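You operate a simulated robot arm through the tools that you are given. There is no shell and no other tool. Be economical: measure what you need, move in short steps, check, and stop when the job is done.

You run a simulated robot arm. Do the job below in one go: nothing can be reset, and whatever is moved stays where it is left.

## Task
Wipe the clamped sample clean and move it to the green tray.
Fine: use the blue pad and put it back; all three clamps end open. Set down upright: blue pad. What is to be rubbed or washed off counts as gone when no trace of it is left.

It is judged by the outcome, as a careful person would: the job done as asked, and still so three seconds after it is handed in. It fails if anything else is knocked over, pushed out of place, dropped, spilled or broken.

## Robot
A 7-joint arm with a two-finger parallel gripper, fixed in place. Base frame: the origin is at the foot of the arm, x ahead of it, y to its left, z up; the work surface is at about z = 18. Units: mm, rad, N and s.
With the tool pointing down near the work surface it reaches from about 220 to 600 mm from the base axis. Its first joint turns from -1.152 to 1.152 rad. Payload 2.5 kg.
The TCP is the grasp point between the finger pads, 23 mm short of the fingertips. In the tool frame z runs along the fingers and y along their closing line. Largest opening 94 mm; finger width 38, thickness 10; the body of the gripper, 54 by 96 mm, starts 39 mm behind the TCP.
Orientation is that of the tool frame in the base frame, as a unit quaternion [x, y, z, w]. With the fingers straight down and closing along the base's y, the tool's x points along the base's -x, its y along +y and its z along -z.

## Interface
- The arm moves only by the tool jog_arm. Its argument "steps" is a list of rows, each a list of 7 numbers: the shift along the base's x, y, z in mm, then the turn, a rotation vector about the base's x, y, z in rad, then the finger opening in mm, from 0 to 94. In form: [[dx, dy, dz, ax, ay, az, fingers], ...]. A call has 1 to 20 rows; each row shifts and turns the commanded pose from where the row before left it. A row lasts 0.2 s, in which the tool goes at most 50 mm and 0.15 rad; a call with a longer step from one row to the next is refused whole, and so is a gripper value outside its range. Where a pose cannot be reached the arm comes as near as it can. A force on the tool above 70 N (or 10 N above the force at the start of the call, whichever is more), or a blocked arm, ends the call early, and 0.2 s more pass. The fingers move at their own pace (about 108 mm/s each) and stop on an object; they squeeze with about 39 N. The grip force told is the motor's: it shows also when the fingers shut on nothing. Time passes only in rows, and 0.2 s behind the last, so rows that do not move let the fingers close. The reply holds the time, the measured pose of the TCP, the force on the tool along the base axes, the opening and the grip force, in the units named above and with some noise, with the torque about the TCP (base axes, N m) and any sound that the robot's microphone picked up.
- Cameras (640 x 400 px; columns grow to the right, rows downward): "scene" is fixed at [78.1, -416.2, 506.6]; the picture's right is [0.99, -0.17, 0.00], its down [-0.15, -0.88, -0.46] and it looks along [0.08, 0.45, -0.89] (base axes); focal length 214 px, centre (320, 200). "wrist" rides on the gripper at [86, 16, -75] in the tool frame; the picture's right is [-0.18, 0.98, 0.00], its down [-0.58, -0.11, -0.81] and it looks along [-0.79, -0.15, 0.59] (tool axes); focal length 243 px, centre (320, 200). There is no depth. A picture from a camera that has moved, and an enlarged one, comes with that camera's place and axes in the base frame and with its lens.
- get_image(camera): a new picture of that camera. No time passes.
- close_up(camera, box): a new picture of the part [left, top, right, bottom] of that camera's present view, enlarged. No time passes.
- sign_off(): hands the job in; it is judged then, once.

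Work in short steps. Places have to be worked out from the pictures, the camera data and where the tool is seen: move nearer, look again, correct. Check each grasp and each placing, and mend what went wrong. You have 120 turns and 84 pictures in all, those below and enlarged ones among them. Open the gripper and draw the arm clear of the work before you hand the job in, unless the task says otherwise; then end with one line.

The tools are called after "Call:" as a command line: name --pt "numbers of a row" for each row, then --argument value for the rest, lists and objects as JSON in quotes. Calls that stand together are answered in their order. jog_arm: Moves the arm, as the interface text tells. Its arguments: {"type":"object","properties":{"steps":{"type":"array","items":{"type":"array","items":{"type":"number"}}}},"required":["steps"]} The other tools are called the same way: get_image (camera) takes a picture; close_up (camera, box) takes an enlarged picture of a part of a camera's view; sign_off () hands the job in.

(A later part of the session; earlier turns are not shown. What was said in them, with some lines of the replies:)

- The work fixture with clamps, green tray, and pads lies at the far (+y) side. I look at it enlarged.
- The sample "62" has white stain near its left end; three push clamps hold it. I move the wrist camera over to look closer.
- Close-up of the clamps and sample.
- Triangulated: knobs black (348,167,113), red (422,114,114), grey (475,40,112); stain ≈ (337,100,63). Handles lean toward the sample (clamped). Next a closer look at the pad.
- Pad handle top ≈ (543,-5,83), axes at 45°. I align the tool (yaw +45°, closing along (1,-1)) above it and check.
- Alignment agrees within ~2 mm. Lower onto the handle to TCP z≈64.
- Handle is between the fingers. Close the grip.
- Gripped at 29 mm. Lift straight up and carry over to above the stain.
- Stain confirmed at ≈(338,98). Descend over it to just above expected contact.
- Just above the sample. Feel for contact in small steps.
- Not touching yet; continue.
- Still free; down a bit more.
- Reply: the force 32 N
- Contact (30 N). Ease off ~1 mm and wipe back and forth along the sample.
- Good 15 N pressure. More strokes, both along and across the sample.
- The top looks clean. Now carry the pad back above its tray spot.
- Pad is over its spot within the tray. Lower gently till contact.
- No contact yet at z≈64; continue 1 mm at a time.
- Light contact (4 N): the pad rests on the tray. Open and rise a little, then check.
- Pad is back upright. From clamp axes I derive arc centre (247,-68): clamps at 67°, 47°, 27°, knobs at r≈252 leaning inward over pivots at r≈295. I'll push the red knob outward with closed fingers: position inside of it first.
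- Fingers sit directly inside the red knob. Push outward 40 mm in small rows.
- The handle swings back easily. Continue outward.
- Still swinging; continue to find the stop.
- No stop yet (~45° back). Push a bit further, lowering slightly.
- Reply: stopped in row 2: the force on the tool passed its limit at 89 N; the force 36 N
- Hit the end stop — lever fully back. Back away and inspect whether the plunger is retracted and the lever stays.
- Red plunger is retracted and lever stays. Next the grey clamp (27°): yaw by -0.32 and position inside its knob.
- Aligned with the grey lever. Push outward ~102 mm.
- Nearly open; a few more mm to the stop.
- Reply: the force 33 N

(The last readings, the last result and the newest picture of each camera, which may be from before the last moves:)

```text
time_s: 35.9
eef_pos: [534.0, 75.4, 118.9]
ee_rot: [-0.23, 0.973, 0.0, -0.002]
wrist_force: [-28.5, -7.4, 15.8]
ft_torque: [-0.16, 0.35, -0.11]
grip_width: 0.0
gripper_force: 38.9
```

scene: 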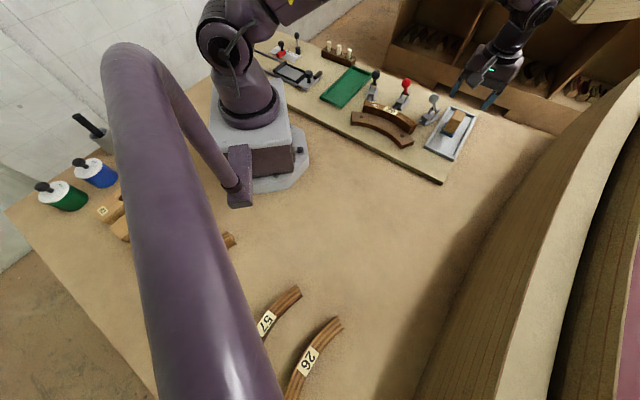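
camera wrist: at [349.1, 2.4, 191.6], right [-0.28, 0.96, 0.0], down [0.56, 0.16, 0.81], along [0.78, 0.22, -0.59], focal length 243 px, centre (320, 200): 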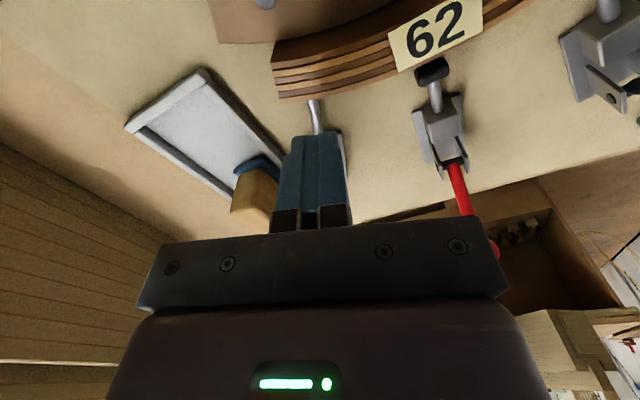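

Stop reached (≈30 N). Retract, rise and move to the inside of the black knob with yaw for 67°.

Call:
jog_arm --pt "-10 -5 0 0 0 0 0" --pt "-26 -13 10 0 0 0 0" --pt "-26 -13 40 0 0 0 0" --pt "-26 -13 40 0 0 0 0" --pt "-23.5 18.8 0 0 0 0.14 0" --pt "-23.5 18.8 0 0 0 0.14 0" --pt "-23.5 18.8 0 0 0 0.14 0" --pt "-23.5 18.8 0 0 0 0.14 0" --pt "-23.5 18.8 0 0 0 0.14 0"

Call:
get_image --camera "wrist"

Call:
close_up --camera "scene" --box '[340, 40, 480, 140]'

```text
time_s: 37.9
eef_pos: [332.8, 129.2, 206.4]
ee_rot: [-0.55, 0.835, 0.001, 0.002]
wrist_force: [0.0, -0.7, 0.9]
ft_torque: [-0.01, 0.01, -0.01]
grip_width: 0.0
gripper_force: 38.8
```

```text
43 pictures are left
camera wrist: at [282.6, 56.2, 281.0], right [-0.83, 0.56, 0.0], down [0.33, 0.49, 0.81], along [0.45, 0.67, -0.59], focal length 243 px, centre (320, 200)
```

wrist: 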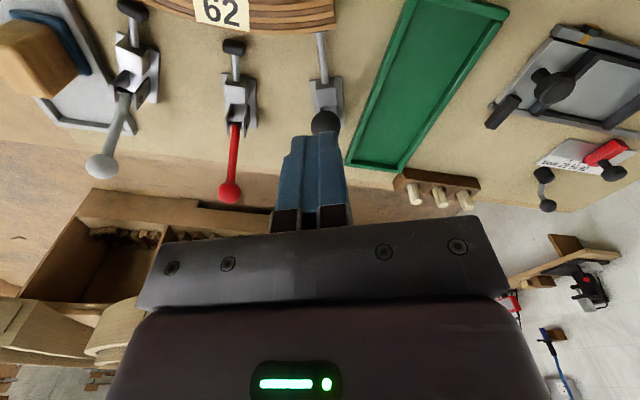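

```text
4.00 times, centred on (410, 90) of scene
camera zoom: at [78.1, -416.3, 506.6], right [0.99, -0.17, 0.0], down [-0.15, -0.88, -0.46], along [0.08, 0.45, -0.89], focal length 858 px, centre (-40, 640)
```

zoom: 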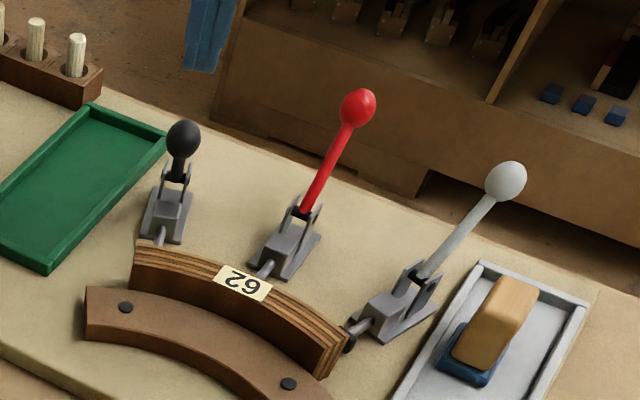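

Grey is open too. Adjust slightly inward and lower inside the black knob.

Call:
jog_arm --pt "-3 -6.5 -20 0 0 0 0" --pt "0 0 -40 0 0 0 0" --pt "0 0 -28 0 0 0 0"

Call:
get_image --camera "wrist"

```text
time_s: 38.7
eef_pos: [327.1, 121.7, 120.3]
ee_rot: [-0.549, 0.836, 0.001, 0.002]
wrist_force: [-1.0, 0.0, -0.6]
ft_torque: [0.01, -0.02, -0.03]
grip_width: 0.0
gripper_force: 38.9
```

```text
41 pictures are left
camera wrist: at [277.9, 48.5, 195.1], right [-0.83, 0.56, 0.0], down [0.33, 0.49, 0.81], along [0.45, 0.67, -0.59], focal length 243 px, centre (320, 200)
```

wrist: 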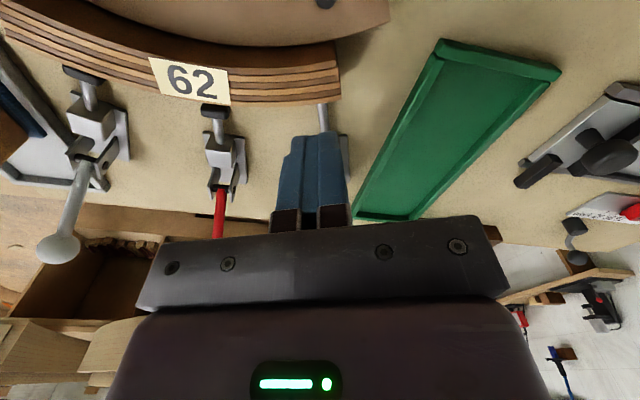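

Aligned. Push the black lever outward ~104 mm.

Call:
jog_arm --pt "3.4 8 0 0 0 0 0" --pt "3.4 8 0 0 0 0 0" --pt "3.4 8 0 0 0 0 0" --pt "3.4 8 0 0 0 0 0" --pt "3.4 8 0 0 0 0 0" --pt "3.4 8 0 0 0 0 0" --pt "3.4 8 0 0 0 0 0" --pt "3.4 8 0 0 0 0 0" --pt "3.4 8 0 0 0 0 0" --pt "3.4 8 0 0 0 0 0" --pt "3.4 8 0 0 0 0 0" --pt "3.4 8 0 0 0 0 0"

Call:
jog_arm --pt "1.3 3 0 0 0 0 0" --pt "1 2.3 0 0 0 0 0"

```text
time_s: 41.3
eef_pos: [366.7, 216.7, 121.7]
ee_rot: [-0.55, 0.835, 0.001, 0.003]
wrist_force: [0.4, 0.0, 0.8]
ft_torque: [0.02, -0.02, 0.02]
grip_width: 0.0
gripper_force: 38.8
```

```text
time_s: 41.9
eef_pos: [369.2, 220.8, 121.9]
ee_rot: [-0.55, 0.835, 0.001, 0.002]
wrist_force: [-0.1, 1.3, -0.2]
ft_torque: [-0.01, 0.02, -0.03]
grip_width: 0.1
gripper_force: 39.2
```

r≈314; a few more mm to the stop.

Call:
jog_arm --pt "0.8 1.9 0 0 0 0 0" --pt "0.8 1.9 0 0 0 0 0"

```text
time_s: 42.5
eef_pos: [370.9, 225.9, 121.0]
ee_rot: [-0.55, 0.835, 0.002, 0.002]
wrist_force: [-0.1, -0.7, -0.6]
ft_torque: [-0.04, -0.01, -0.02]
grip_width: 0.0
gripper_force: 38.5
```

Call:
jog_arm --pt "0.7 1.7 0 0 0 0 0" --pt "0.6 1.4 0 0 0 0 0"

```text
time_s: 43.1
eef_pos: [373.3, 227.5, 120.5]
ee_rot: [-0.55, 0.835, 0.002, 0.002]
wrist_force: [-0.3, 0.2, 1.5]
ft_torque: [0.04, 0.0, -0.04]
grip_width: 0.0
gripper_force: 39.1
```

Still free at r≈321; continue gently.

Call:
jog_arm --pt "0.6 1.5 0 0 0 0 0" --pt "0.6 1.5 0 0 0 0 0"

```text
time_s: 43.7
eef_pos: [373.9, 229.7, 120.6]
ee_rot: [-0.55, 0.835, 0.0, 0.0]
wrist_force: [-8.4, -14.2, 13.4]
ft_torque: [-0.18, 0.03, -0.07]
grip_width: 0.0
gripper_force: 38.8
```

Stop reached. Back off, rise, and turn toward the grasp pose for the sample (57° radial, between plungers), opening the fingers.

Call:
jog_arm --pt "-4 -9 0 0 0 0 0" --pt "-8 -18 10 0 0 0 0" --pt "-8 -18 40 0 0 0 0" --pt "-4 -22 40 0 0 0 0" --pt "0 -22 0 0 0 -0.1454 50" --pt "0 -22 0 0 0 -0.1454 50" --pt "0 -22 0 0 0 -0.1454 50" --pt "0 -9 0 0 0 -0.1454 50" --pt "0 0 0 0 0 -0.1454 50" --pt "0 0 0 0 0 -0.1454 50" --pt "0 0 0 0 0 -0.1454 50" --pt "0 0 0 0 0 -0.1454 50" --pt "0 0 0 0 0 -0.1454 50" --pt "0 0 0 0 0 -0.1454 50" --pt "0 0 0 0 0 -0.1454 50" --pt "0 0 0 0 0 -0.1454 50"

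Call:
get_image --camera "wrist"

Call:
close_up --camera "scene" --box '[340, 40, 480, 140]'

```text
time_s: 47.1
eef_pos: [350.7, 88.1, 209.6]
ee_rot: [0.288, 0.958, 0.0, 0.003]
wrist_force: [-0.6, 0.3, 0.1]
ft_torque: [0.02, 0.03, -0.03]
grip_width: 50.0
gripper_force: 0.0
```

```text
40 pictures are left
camera wrist: at [286.1, 150.3, 284.5], right [0.7, 0.72, 0.0], down [0.42, -0.41, 0.81], along [0.58, -0.56, -0.59], focal length 243 px, centre (320, 200)
```

wrist: 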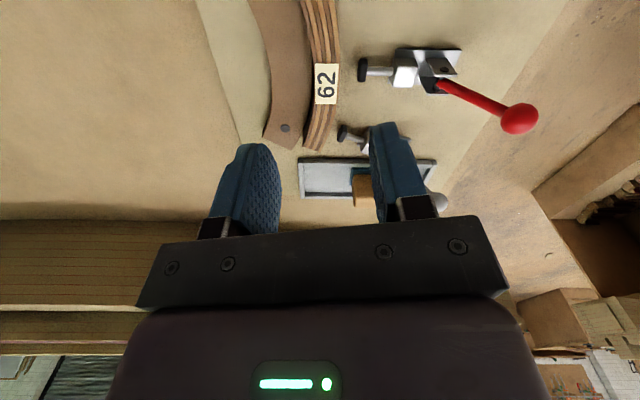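

```text
4.00 times, centred on (410, 90) of scene
camera zoom: at [78.1, -416.2, 506.6], right [0.99, -0.17, 0.0], down [-0.15, -0.88, -0.46], along [0.08, 0.45, -0.89], focal length 858 px, centre (-40, 640)
```

zoom: 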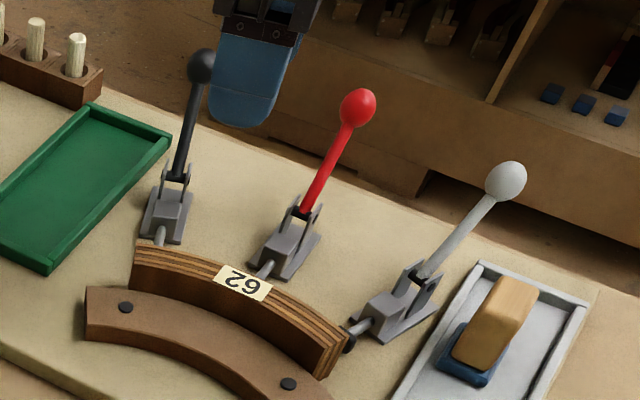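

All three open. Sample spans r≈179–204; shift 4 mm outward and descend partway.

Call:
jog_arm --pt "2 3.5 -30 0 0 0 46" --pt "0 0 -40 0 0 0 46" --pt "0 0 -40 0 0 0 46" --pt "0 0 0 0 0 0 46"

Call:
get_image --camera "wrist"

Call:
close_up --camera "scene" --box '[340, 60, 440, 140]'

```text
time_s: 48.1
eef_pos: [354.1, 90.0, 101.0]
ee_rot: [0.287, 0.958, -0.001, 0.002]
wrist_force: [0.2, -0.4, 0.3]
ft_torque: [0.01, 0.0, 0.02]
grip_width: 46.0
gripper_force: 0.0
```

```text
38 pictures are left
camera wrist: at [290.0, 151.5, 175.2], right [0.69, 0.72, 0.0], down [0.42, -0.41, 0.81], along [0.58, -0.56, -0.59], focal length 243 px, centre (320, 200)
```

wrist: 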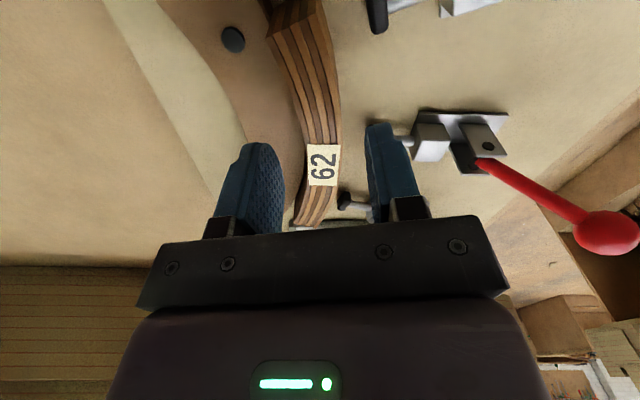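

```text
5.00 times, centred on (390, 100) of scene
camera zoom: at [78.1, -416.2, 506.6], right [0.99, -0.17, 0.0], down [-0.15, -0.88, -0.46], along [0.08, 0.45, -0.89], focal length 1072 px, centre (-30, 700)
```

zoom: 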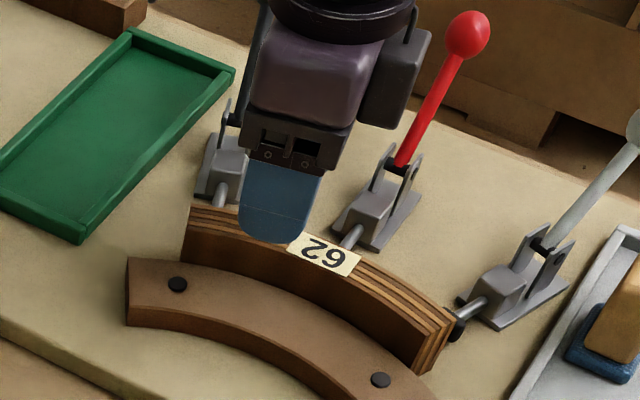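

Centered over the sample (r≈191). Lower to TCP z≈65 (tips just above the fixture).

Call:
jog_arm --pt "0 0 -20 0 0 0 46" --pt "0 0 -10 0 0 0 46" --pt "0 0 -4 0 0 0 46" --pt "0 0 0 0 0 0 46"

Call:
get_image --camera "wrist"

Call:
close_up --camera "scene" --box '[340, 60, 440, 140]'

```text
time_s: 49.1
eef_pos: [352.4, 91.3, 67.1]
ee_rot: [0.286, 0.958, 0.0, 0.003]
wrist_force: [0.5, 0.0, 0.1]
ft_torque: [-0.03, -0.01, 0.03]
grip_width: 46.1
gripper_force: 0.0
```

```text
36 pictures are left
camera wrist: at [288.0, 152.4, 141.9], right [0.69, 0.72, 0.0], down [0.42, -0.41, 0.81], along [0.58, -0.56, -0.59], focal length 243 px, centre (320, 200)
```

wrist: 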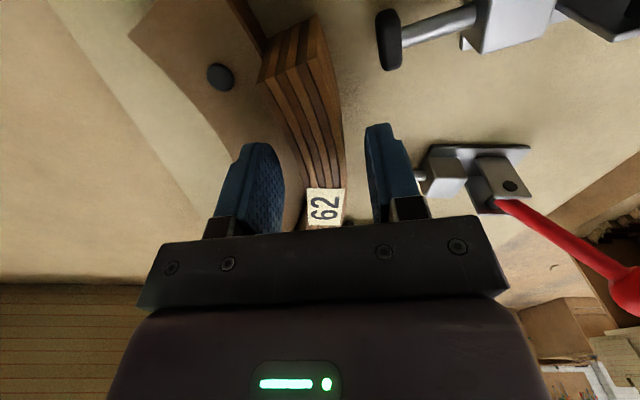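

```text
5.00 times, centred on (390, 100) of scene
camera zoom: at [78.1, -416.2, 506.6], right [0.99, -0.17, 0.0], down [-0.15, -0.88, -0.46], along [0.08, 0.45, -0.89], focal length 1072 px, centre (-30, 700)
```

zoom: 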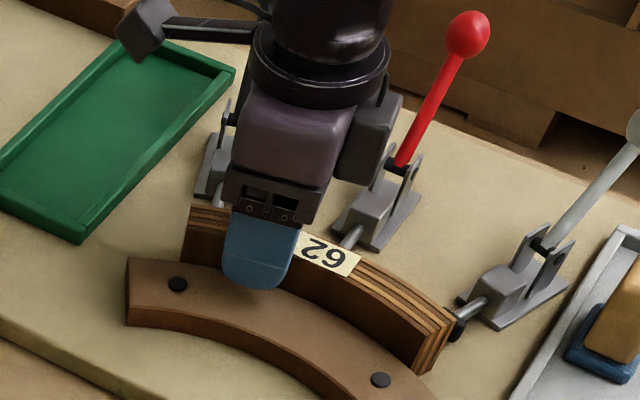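

Straddling properly. Lower 2 mm and close.

Call:
jog_arm --pt "0 0 -2 0 0 0 46" --pt "0 0 0 0 0 0 30" --pt "0 0 0 0 0 0 12" --pt "0 0 0 0 0 0 12" --pt "0 0 0 0 0 0 12"

Call:
get_image --camera "wrist"

```text
time_s: 50.3
eef_pos: [353.1, 92.4, 65.6]
ee_rot: [0.286, 0.958, 0.0, 0.003]
wrist_force: [2.1, 7.6, 0.1]
ft_torque: [0.24, -0.07, -0.36]
grip_width: 24.5
gripper_force: 38.9
```

```text
34 pictures are left
camera wrist: at [288.0, 153.4, 139.7], right [0.69, 0.72, 0.0], down [0.42, -0.41, 0.81], along [0.58, -0.56, -0.59], focal length 243 px, centre (320, 200)
```

wrist: 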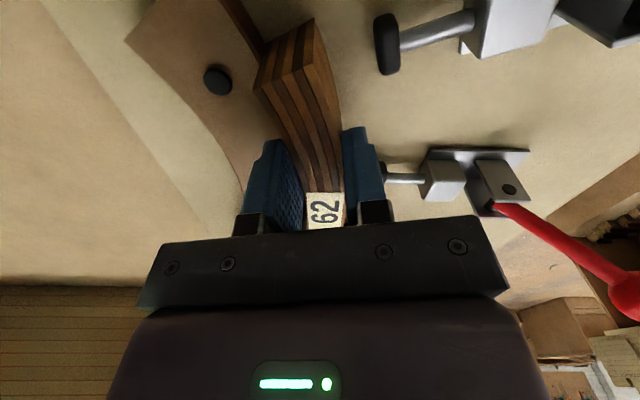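

Gripped (24.5 mm). Ease 2 mm outward and lift.

Call:
jog_arm --pt "1.2 1.7 2 0 0 0 12" --pt "0 0 15 0 0 0 12" --pt "0 0 30 0 0 0 12" --pt "0 0 40 0 0 0 12" --pt "0 0 40 0 0 0 12"

Call:
get_image --camera "wrist"

Call:
get_image --camera "scene"

```text
time_s: 51.5
eef_pos: [352.3, 92.8, 190.2]
ee_rot: [0.285, 0.958, -0.001, 0.002]
wrist_force: [0.0, -0.2, -2.1]
ft_torque: [0.04, 0.03, -0.01]
grip_width: 24.1
gripper_force: 39.2
```

```text
33 pictures are left
camera wrist: at [288.0, 153.0, 264.4], right [0.69, 0.72, 0.0], down [0.42, -0.41, 0.81], along [0.58, -0.56, -0.59], focal length 243 px, centre (320, 200)
```

wrist: 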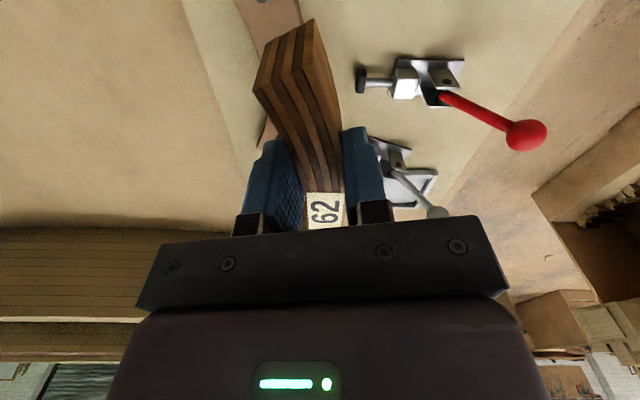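

```text
32 pictures are left
```

scene: 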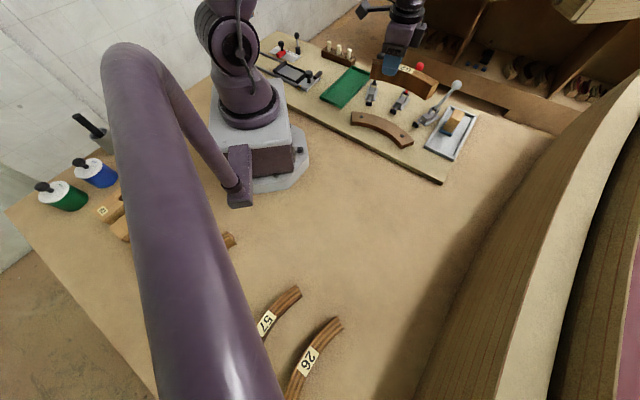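

Sample held level. Carry it, turning +89°, to above the green tray.

Call:
jog_arm --pt "0 0 15 0 0 0 12" --pt "-8.2 12.2 0 0 0 0.1412 12" --pt "-8.2 12.2 0 0 0 0.1412 12" --pt "-8.2 12.2 0 0 0 0.1412 12" --pt "-8.2 12.2 0 0 0 0.1412 12" --pt "-8.2 12.2 0 0 0 0.1412 12" --pt "-8.2 12.2 0 0 0 0.1412 12" --pt "-8.2 12.2 0 0 0 0.1412 12" --pt "-8.2 12.2 0 0 0 0.1412 12" --pt "-8.2 12.2 0 0 0 0.1412 12" --pt "-8.2 12.2 0 0 0 0.1412 12" --pt "-8.2 12.2 0 0 0 0.1412 12"

Call:
get_image --camera "wrist"

Call:
get_image --camera "scene"

```text
time_s: 54.1
eef_pos: [263.1, 229.3, 205.8]
ee_rot: [-0.469, 0.883, 0.001, 0.003]
wrist_force: [0.7, 0.0, -1.0]
ft_torque: [-0.05, 0.04, 0.0]
grip_width: 24.2
gripper_force: 38.4
```

```text
31 pictures are left
camera wrist: at [200.3, 165.8, 280.6], right [-0.71, 0.7, 0.0], down [0.41, 0.42, 0.81], along [0.57, 0.58, -0.59], focal length 243 px, centre (320, 200)
```

wrist: 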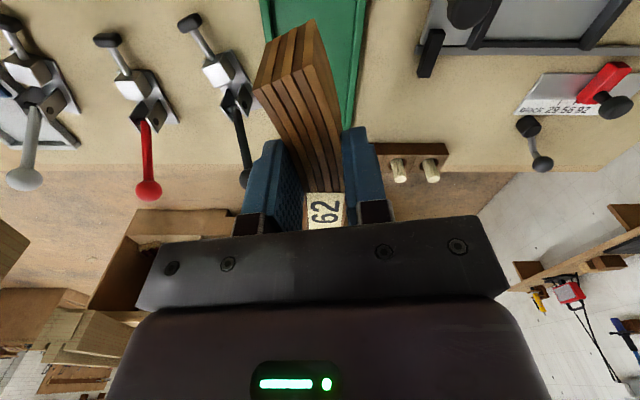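

```text
30 pictures are left
```

scene: 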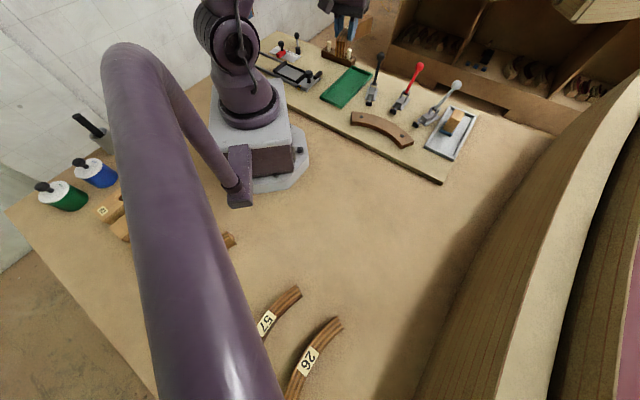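

Over the tray. Enlarge both views to refine the sample/tray alignment.

Call:
close_up --camera "wrist" --box '[200, 0, 440, 150]'

Call:
close_up --camera "scene" --box '[300, 0, 420, 115]'

```text
2.67 times, centred on (320, 75) of wrist
camera zoom: at [200.3, 165.8, 280.6], right [-0.71, 0.7, 0.0], down [0.41, 0.42, 0.81], along [0.57, 0.58, -0.59], focal length 647 px, centre (320, 533)
```

zoom: 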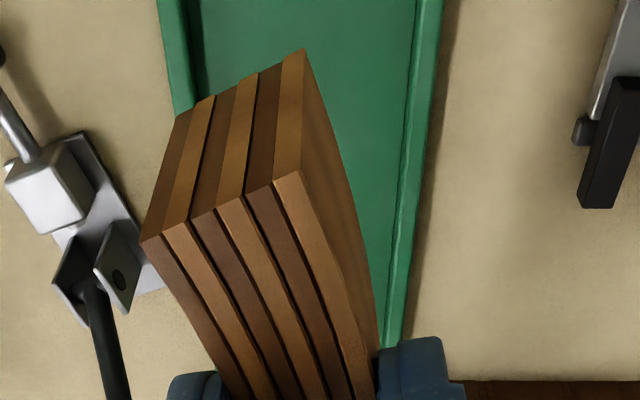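

```text
3.48 times, centred on (360, 58) of scene
camera zoom: at [78.1, -416.2, 506.6], right [0.99, -0.17, 0.0], down [-0.15, -0.88, -0.46], along [0.08, 0.45, -0.89], focal length 746 px, centre (181, 696)
```

zoom: 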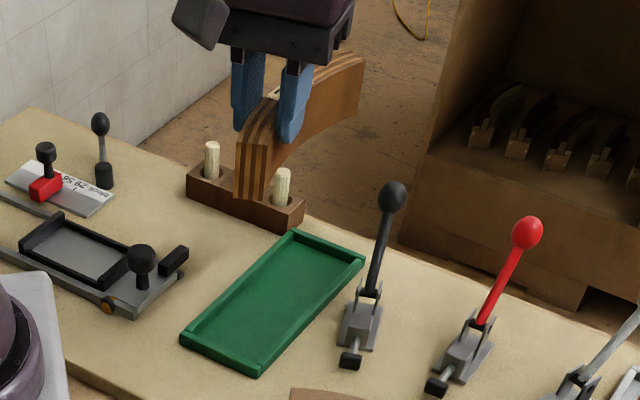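

Alignment computed: tray centre ≈ (288,246); only a ~2 mm correction needed. Descend to just above the rim and check.

Call:
jog_arm --pt "0 -2 -30 0 0 0 12" --pt "0 0 -40 0 0 0 12" --pt "0 0 -30 0 0 0 12" --pt "0 0 -15 0 0 0 12" --pt "0 0 0 0 0 0 12"

Call:
close_up --camera "wrist" --box '[200, 0, 440, 150]'

Call:
close_up --camera "scene" --box '[300, 20, 420, 115]'

```text
time_s: 55.3
eef_pos: [263.3, 227.3, 92.2]
ee_rot: [-0.468, 0.884, 0.0, 0.003]
wrist_force: [-0.7, 0.4, -1.9]
ft_torque: [-0.01, 0.02, 0.0]
grip_width: 24.3
gripper_force: 39.3
```

```text
2.67 times, centred on (320, 75) of wrist
camera zoom: at [200.8, 164.1, 166.7], right [-0.71, 0.71, 0.0], down [0.41, 0.42, 0.81], along [0.57, 0.57, -0.59], focal length 647 px, centre (320, 533)
```

zoom: 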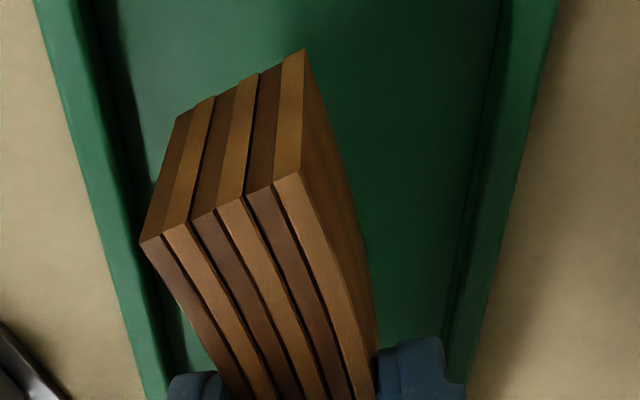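

```text
4.21 times, centred on (360, 68) of scene
camera zoom: at [78.1, -416.2, 506.6], right [0.99, -0.17, 0.0], down [-0.15, -0.88, -0.46], along [0.08, 0.45, -0.89], focal length 903 px, centre (152, 758)
```

zoom: 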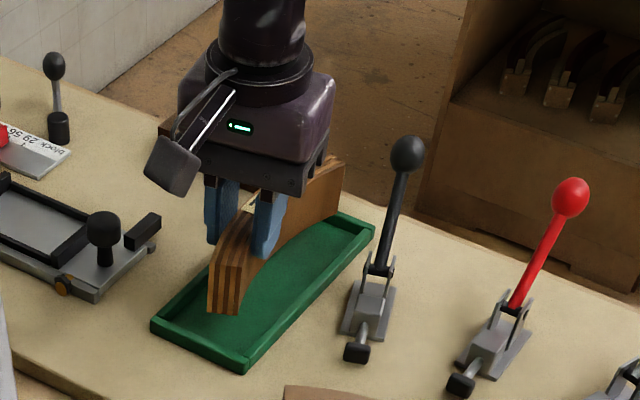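

Sample hangs well within the tray outline. Lower toward the floor.

Call:
jog_arm --pt "0 0 -10 0 0 0 12" --pt "0 0 -5 0 0 0 12" --pt "0 0 -2 0 0 0 12" --pt "0 0 -2 0 0 0 12"

Call:
close_up --camera "scene" --box '[300, 20, 420, 115]'

```text
time_s: 56.3
eef_pos: [262.5, 228.0, 73.8]
ee_rot: [-0.468, 0.884, 0.0, 0.002]
wrist_force: [-1.1, 0.3, -0.9]
ft_torque: [0.0, 0.02, 0.02]
grip_width: 24.2
gripper_force: 38.8
```

```text
4.21 times, centred on (360, 68) of scene
camera zoom: at [78.1, -416.2, 506.6], right [0.99, -0.17, 0.0], down [-0.15, -0.88, -0.46], along [0.08, 0.45, -0.89], focal length 903 px, centre (152, 758)
```

zoom: 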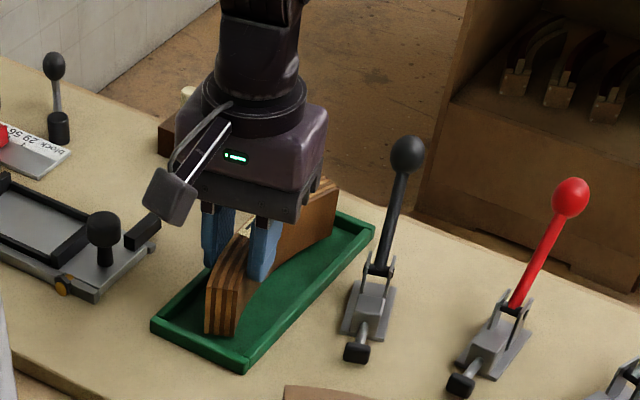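

Sample is a little nearer the near end; shift +4 mm along the tray axis, and feel down.

Call:
jog_arm --pt "3 3 0 0 0 0 12" --pt "0 0 -1.5 0 0 0 12" --pt "0 0 -1.5 0 0 0 12" --pt "0 0 0 0 0 0 12"

```text
time_s: 57.3
eef_pos: [265.8, 231.6, 70.6]
ee_rot: [-0.467, 0.884, 0.001, 0.003]
wrist_force: [-1.0, -0.1, -1.4]
ft_torque: [0.0, 0.04, -0.01]
grip_width: 24.4
gripper_force: 39.6
```

No contact yet; continue down gently.

Call:
jog_arm --pt "0 0 -1.2 0 0 0 12" --pt "0 0 -1.2 0 0 0 12" --pt "0 0 0 0 0 0 12"

```text
time_s: 58.1
eef_pos: [265.9, 231.0, 67.2]
ee_rot: [-0.467, 0.884, -0.001, 0.003]
wrist_force: [-6.9, -7.0, 30.6]
ft_torque: [-0.04, 0.11, 0.0]
grip_width: 24.2
gripper_force: 38.7
```

Contact (30 N). Ease up ~0.8 mm, open and check.

Call:
jog_arm --pt "0 0 0.8 0 0 0 12" --pt "0 0 0 0 0 0 36" --pt "0 0 0 0 0 0 44" --pt "0 0 0 0 0 0 44"

Call:
close_up --camera "scene" --box '[300, 20, 420, 115]'

Call:
get_image --camera "wrist"

```text
time_s: 59.1
eef_pos: [266.2, 229.9, 68.5]
ee_rot: [-0.467, 0.884, 0.001, 0.002]
wrist_force: [0.3, 1.3, 0.3]
ft_torque: [0.05, -0.02, -0.02]
grip_width: 44.0
gripper_force: 0.1
```

```text
4.21 times, centred on (360, 68) of scene
camera zoom: at [78.1, -416.2, 506.6], right [0.99, -0.17, 0.0], down [-0.15, -0.88, -0.46], along [0.08, 0.45, -0.89], focal length 903 px, centre (152, 758)
```

zoom: 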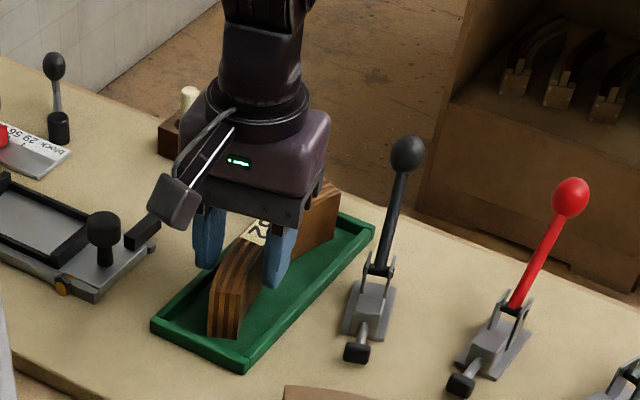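

```text
23 pictures are left
camera wrist: at [202.8, 167.3, 142.7], right [-0.71, 0.71, 0.0], down [0.41, 0.42, 0.81], along [0.57, 0.57, -0.59], focal length 243 px, centre (320, 200)
```

wrist: 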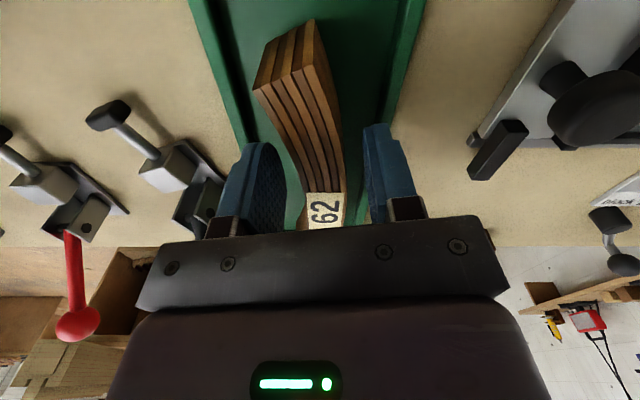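

Sample rests in the tray. Rise straight up, withdraw and inspect.

Call:
jog_arm --pt "0 0 15 0 0 0 44" --pt "0 0 40 0 0 0 44" --pt "0 0 40 0 0 0 44" --pt "0 0 40 0 0 0 44" --pt "0 0 40 0 0 0 60" --pt "0 -20 10 0 0 0 60" --pt "0 -20 0 0 0 0 60"

Call:
close_up --camera "scene" --box '[310, 50, 490, 165]'

Call:
get_image --camera "wrist"

Call:
close_up --camera "scene" --box '[310, 55, 390, 115]'

```text
time_s: 60.7
eef_pos: [263.3, 189.7, 253.1]
ee_rot: [-0.467, 0.884, 0.001, 0.002]
wrist_force: [0.0, -0.1, 0.1]
ft_torque: [0.01, -0.01, 0.01]
grip_width: 60.1
gripper_force: 0.1
```

```text
3.48 times, centred on (400, 108) of scene
camera zoom: at [78.1, -416.2, 506.6], right [0.99, -0.17, 0.0], down [-0.15, -0.88, -0.46], along [0.08, 0.45, -0.89], focal length 746 px, centre (42, 522)
```

zoom: 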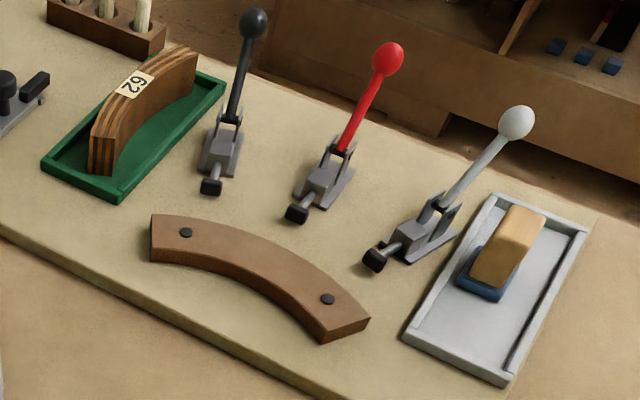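

```text
21 pictures are left
camera wrist: at [200.4, 127.1, 327.7], right [-0.71, 0.71, 0.0], down [0.42, 0.42, 0.81], along [0.57, 0.57, -0.59], focal length 243 px, centre (320, 200)
```

wrist: 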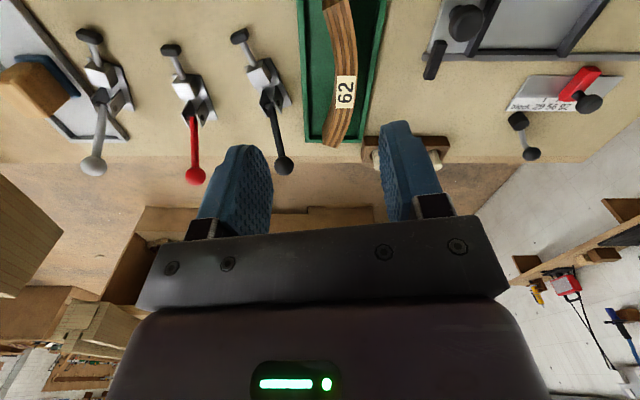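

```text
6.67 times, centred on (350, 85) of scene
camera zoom: at [78.1, -416.2, 506.6], right [0.99, -0.17, 0.0], down [-0.15, -0.88, -0.46], along [0.08, 0.45, -0.89], focal length 1430 px, centre (120, 967)
```

zoom: 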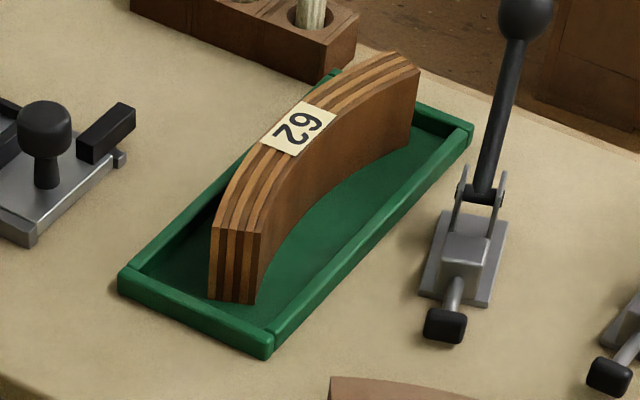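

Check that the sample lies flat within the walls and is clean, from the wrist view.

Call:
close_up --camera "wrist" --box '[280, 0, 420, 160]'

```text
2.50 times, centred on (350, 80) of wrist
camera zoom: at [200.4, 127.1, 327.7], right [-0.71, 0.71, 0.0], down [0.42, 0.42, 0.81], along [0.57, 0.57, -0.59], focal length 606 px, centre (245, 500)
```

zoom: 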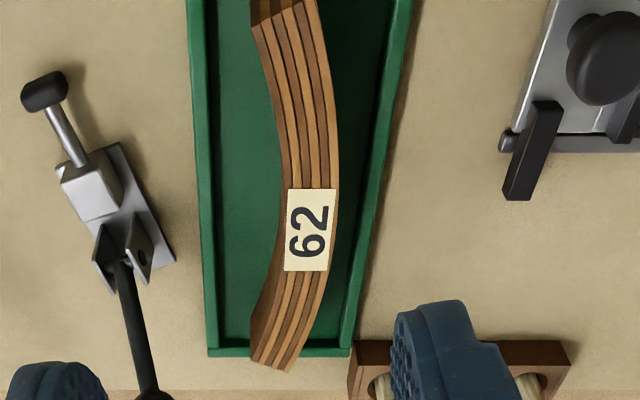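

Sample sits inside the tray with margin, clean; clamps open; pad upright in its tray. Draw the arm clear.

Call:
jog_arm --pt "10 -30 20 0 0 0 60" --pt "10 -40 20 0 0 0 60" --pt "10 -40 20 0 0 0 60" --pt "10 -40 10 0 0 0 60" --pt "10 -40 10 0 0 0 60" --pt "0 0 0 0 0 0 60"

Call:
get_image --camera "scene"

```text
time_s: 62.1
eef_pos: [317.0, 0.0, 331.6]
ee_rot: [-0.468, 0.884, 0.001, 0.002]
wrist_force: [0.0, 0.8, -0.3]
ft_torque: [0.02, -0.01, -0.01]
grip_width: 60.2
gripper_force: 0.0
```

```text
18 pictures are left
```

scene: 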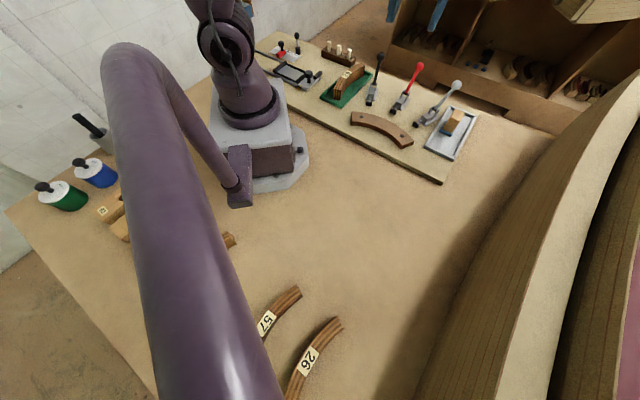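

Everything is in place; hand in.

Call:
sign_off

```text
The job is handed in.
```

The sample is wiped with no stain visible in the pictures and lies in the green tray. The blue pad is back upright in its tray, all three clamps are open, and the arm is clear.
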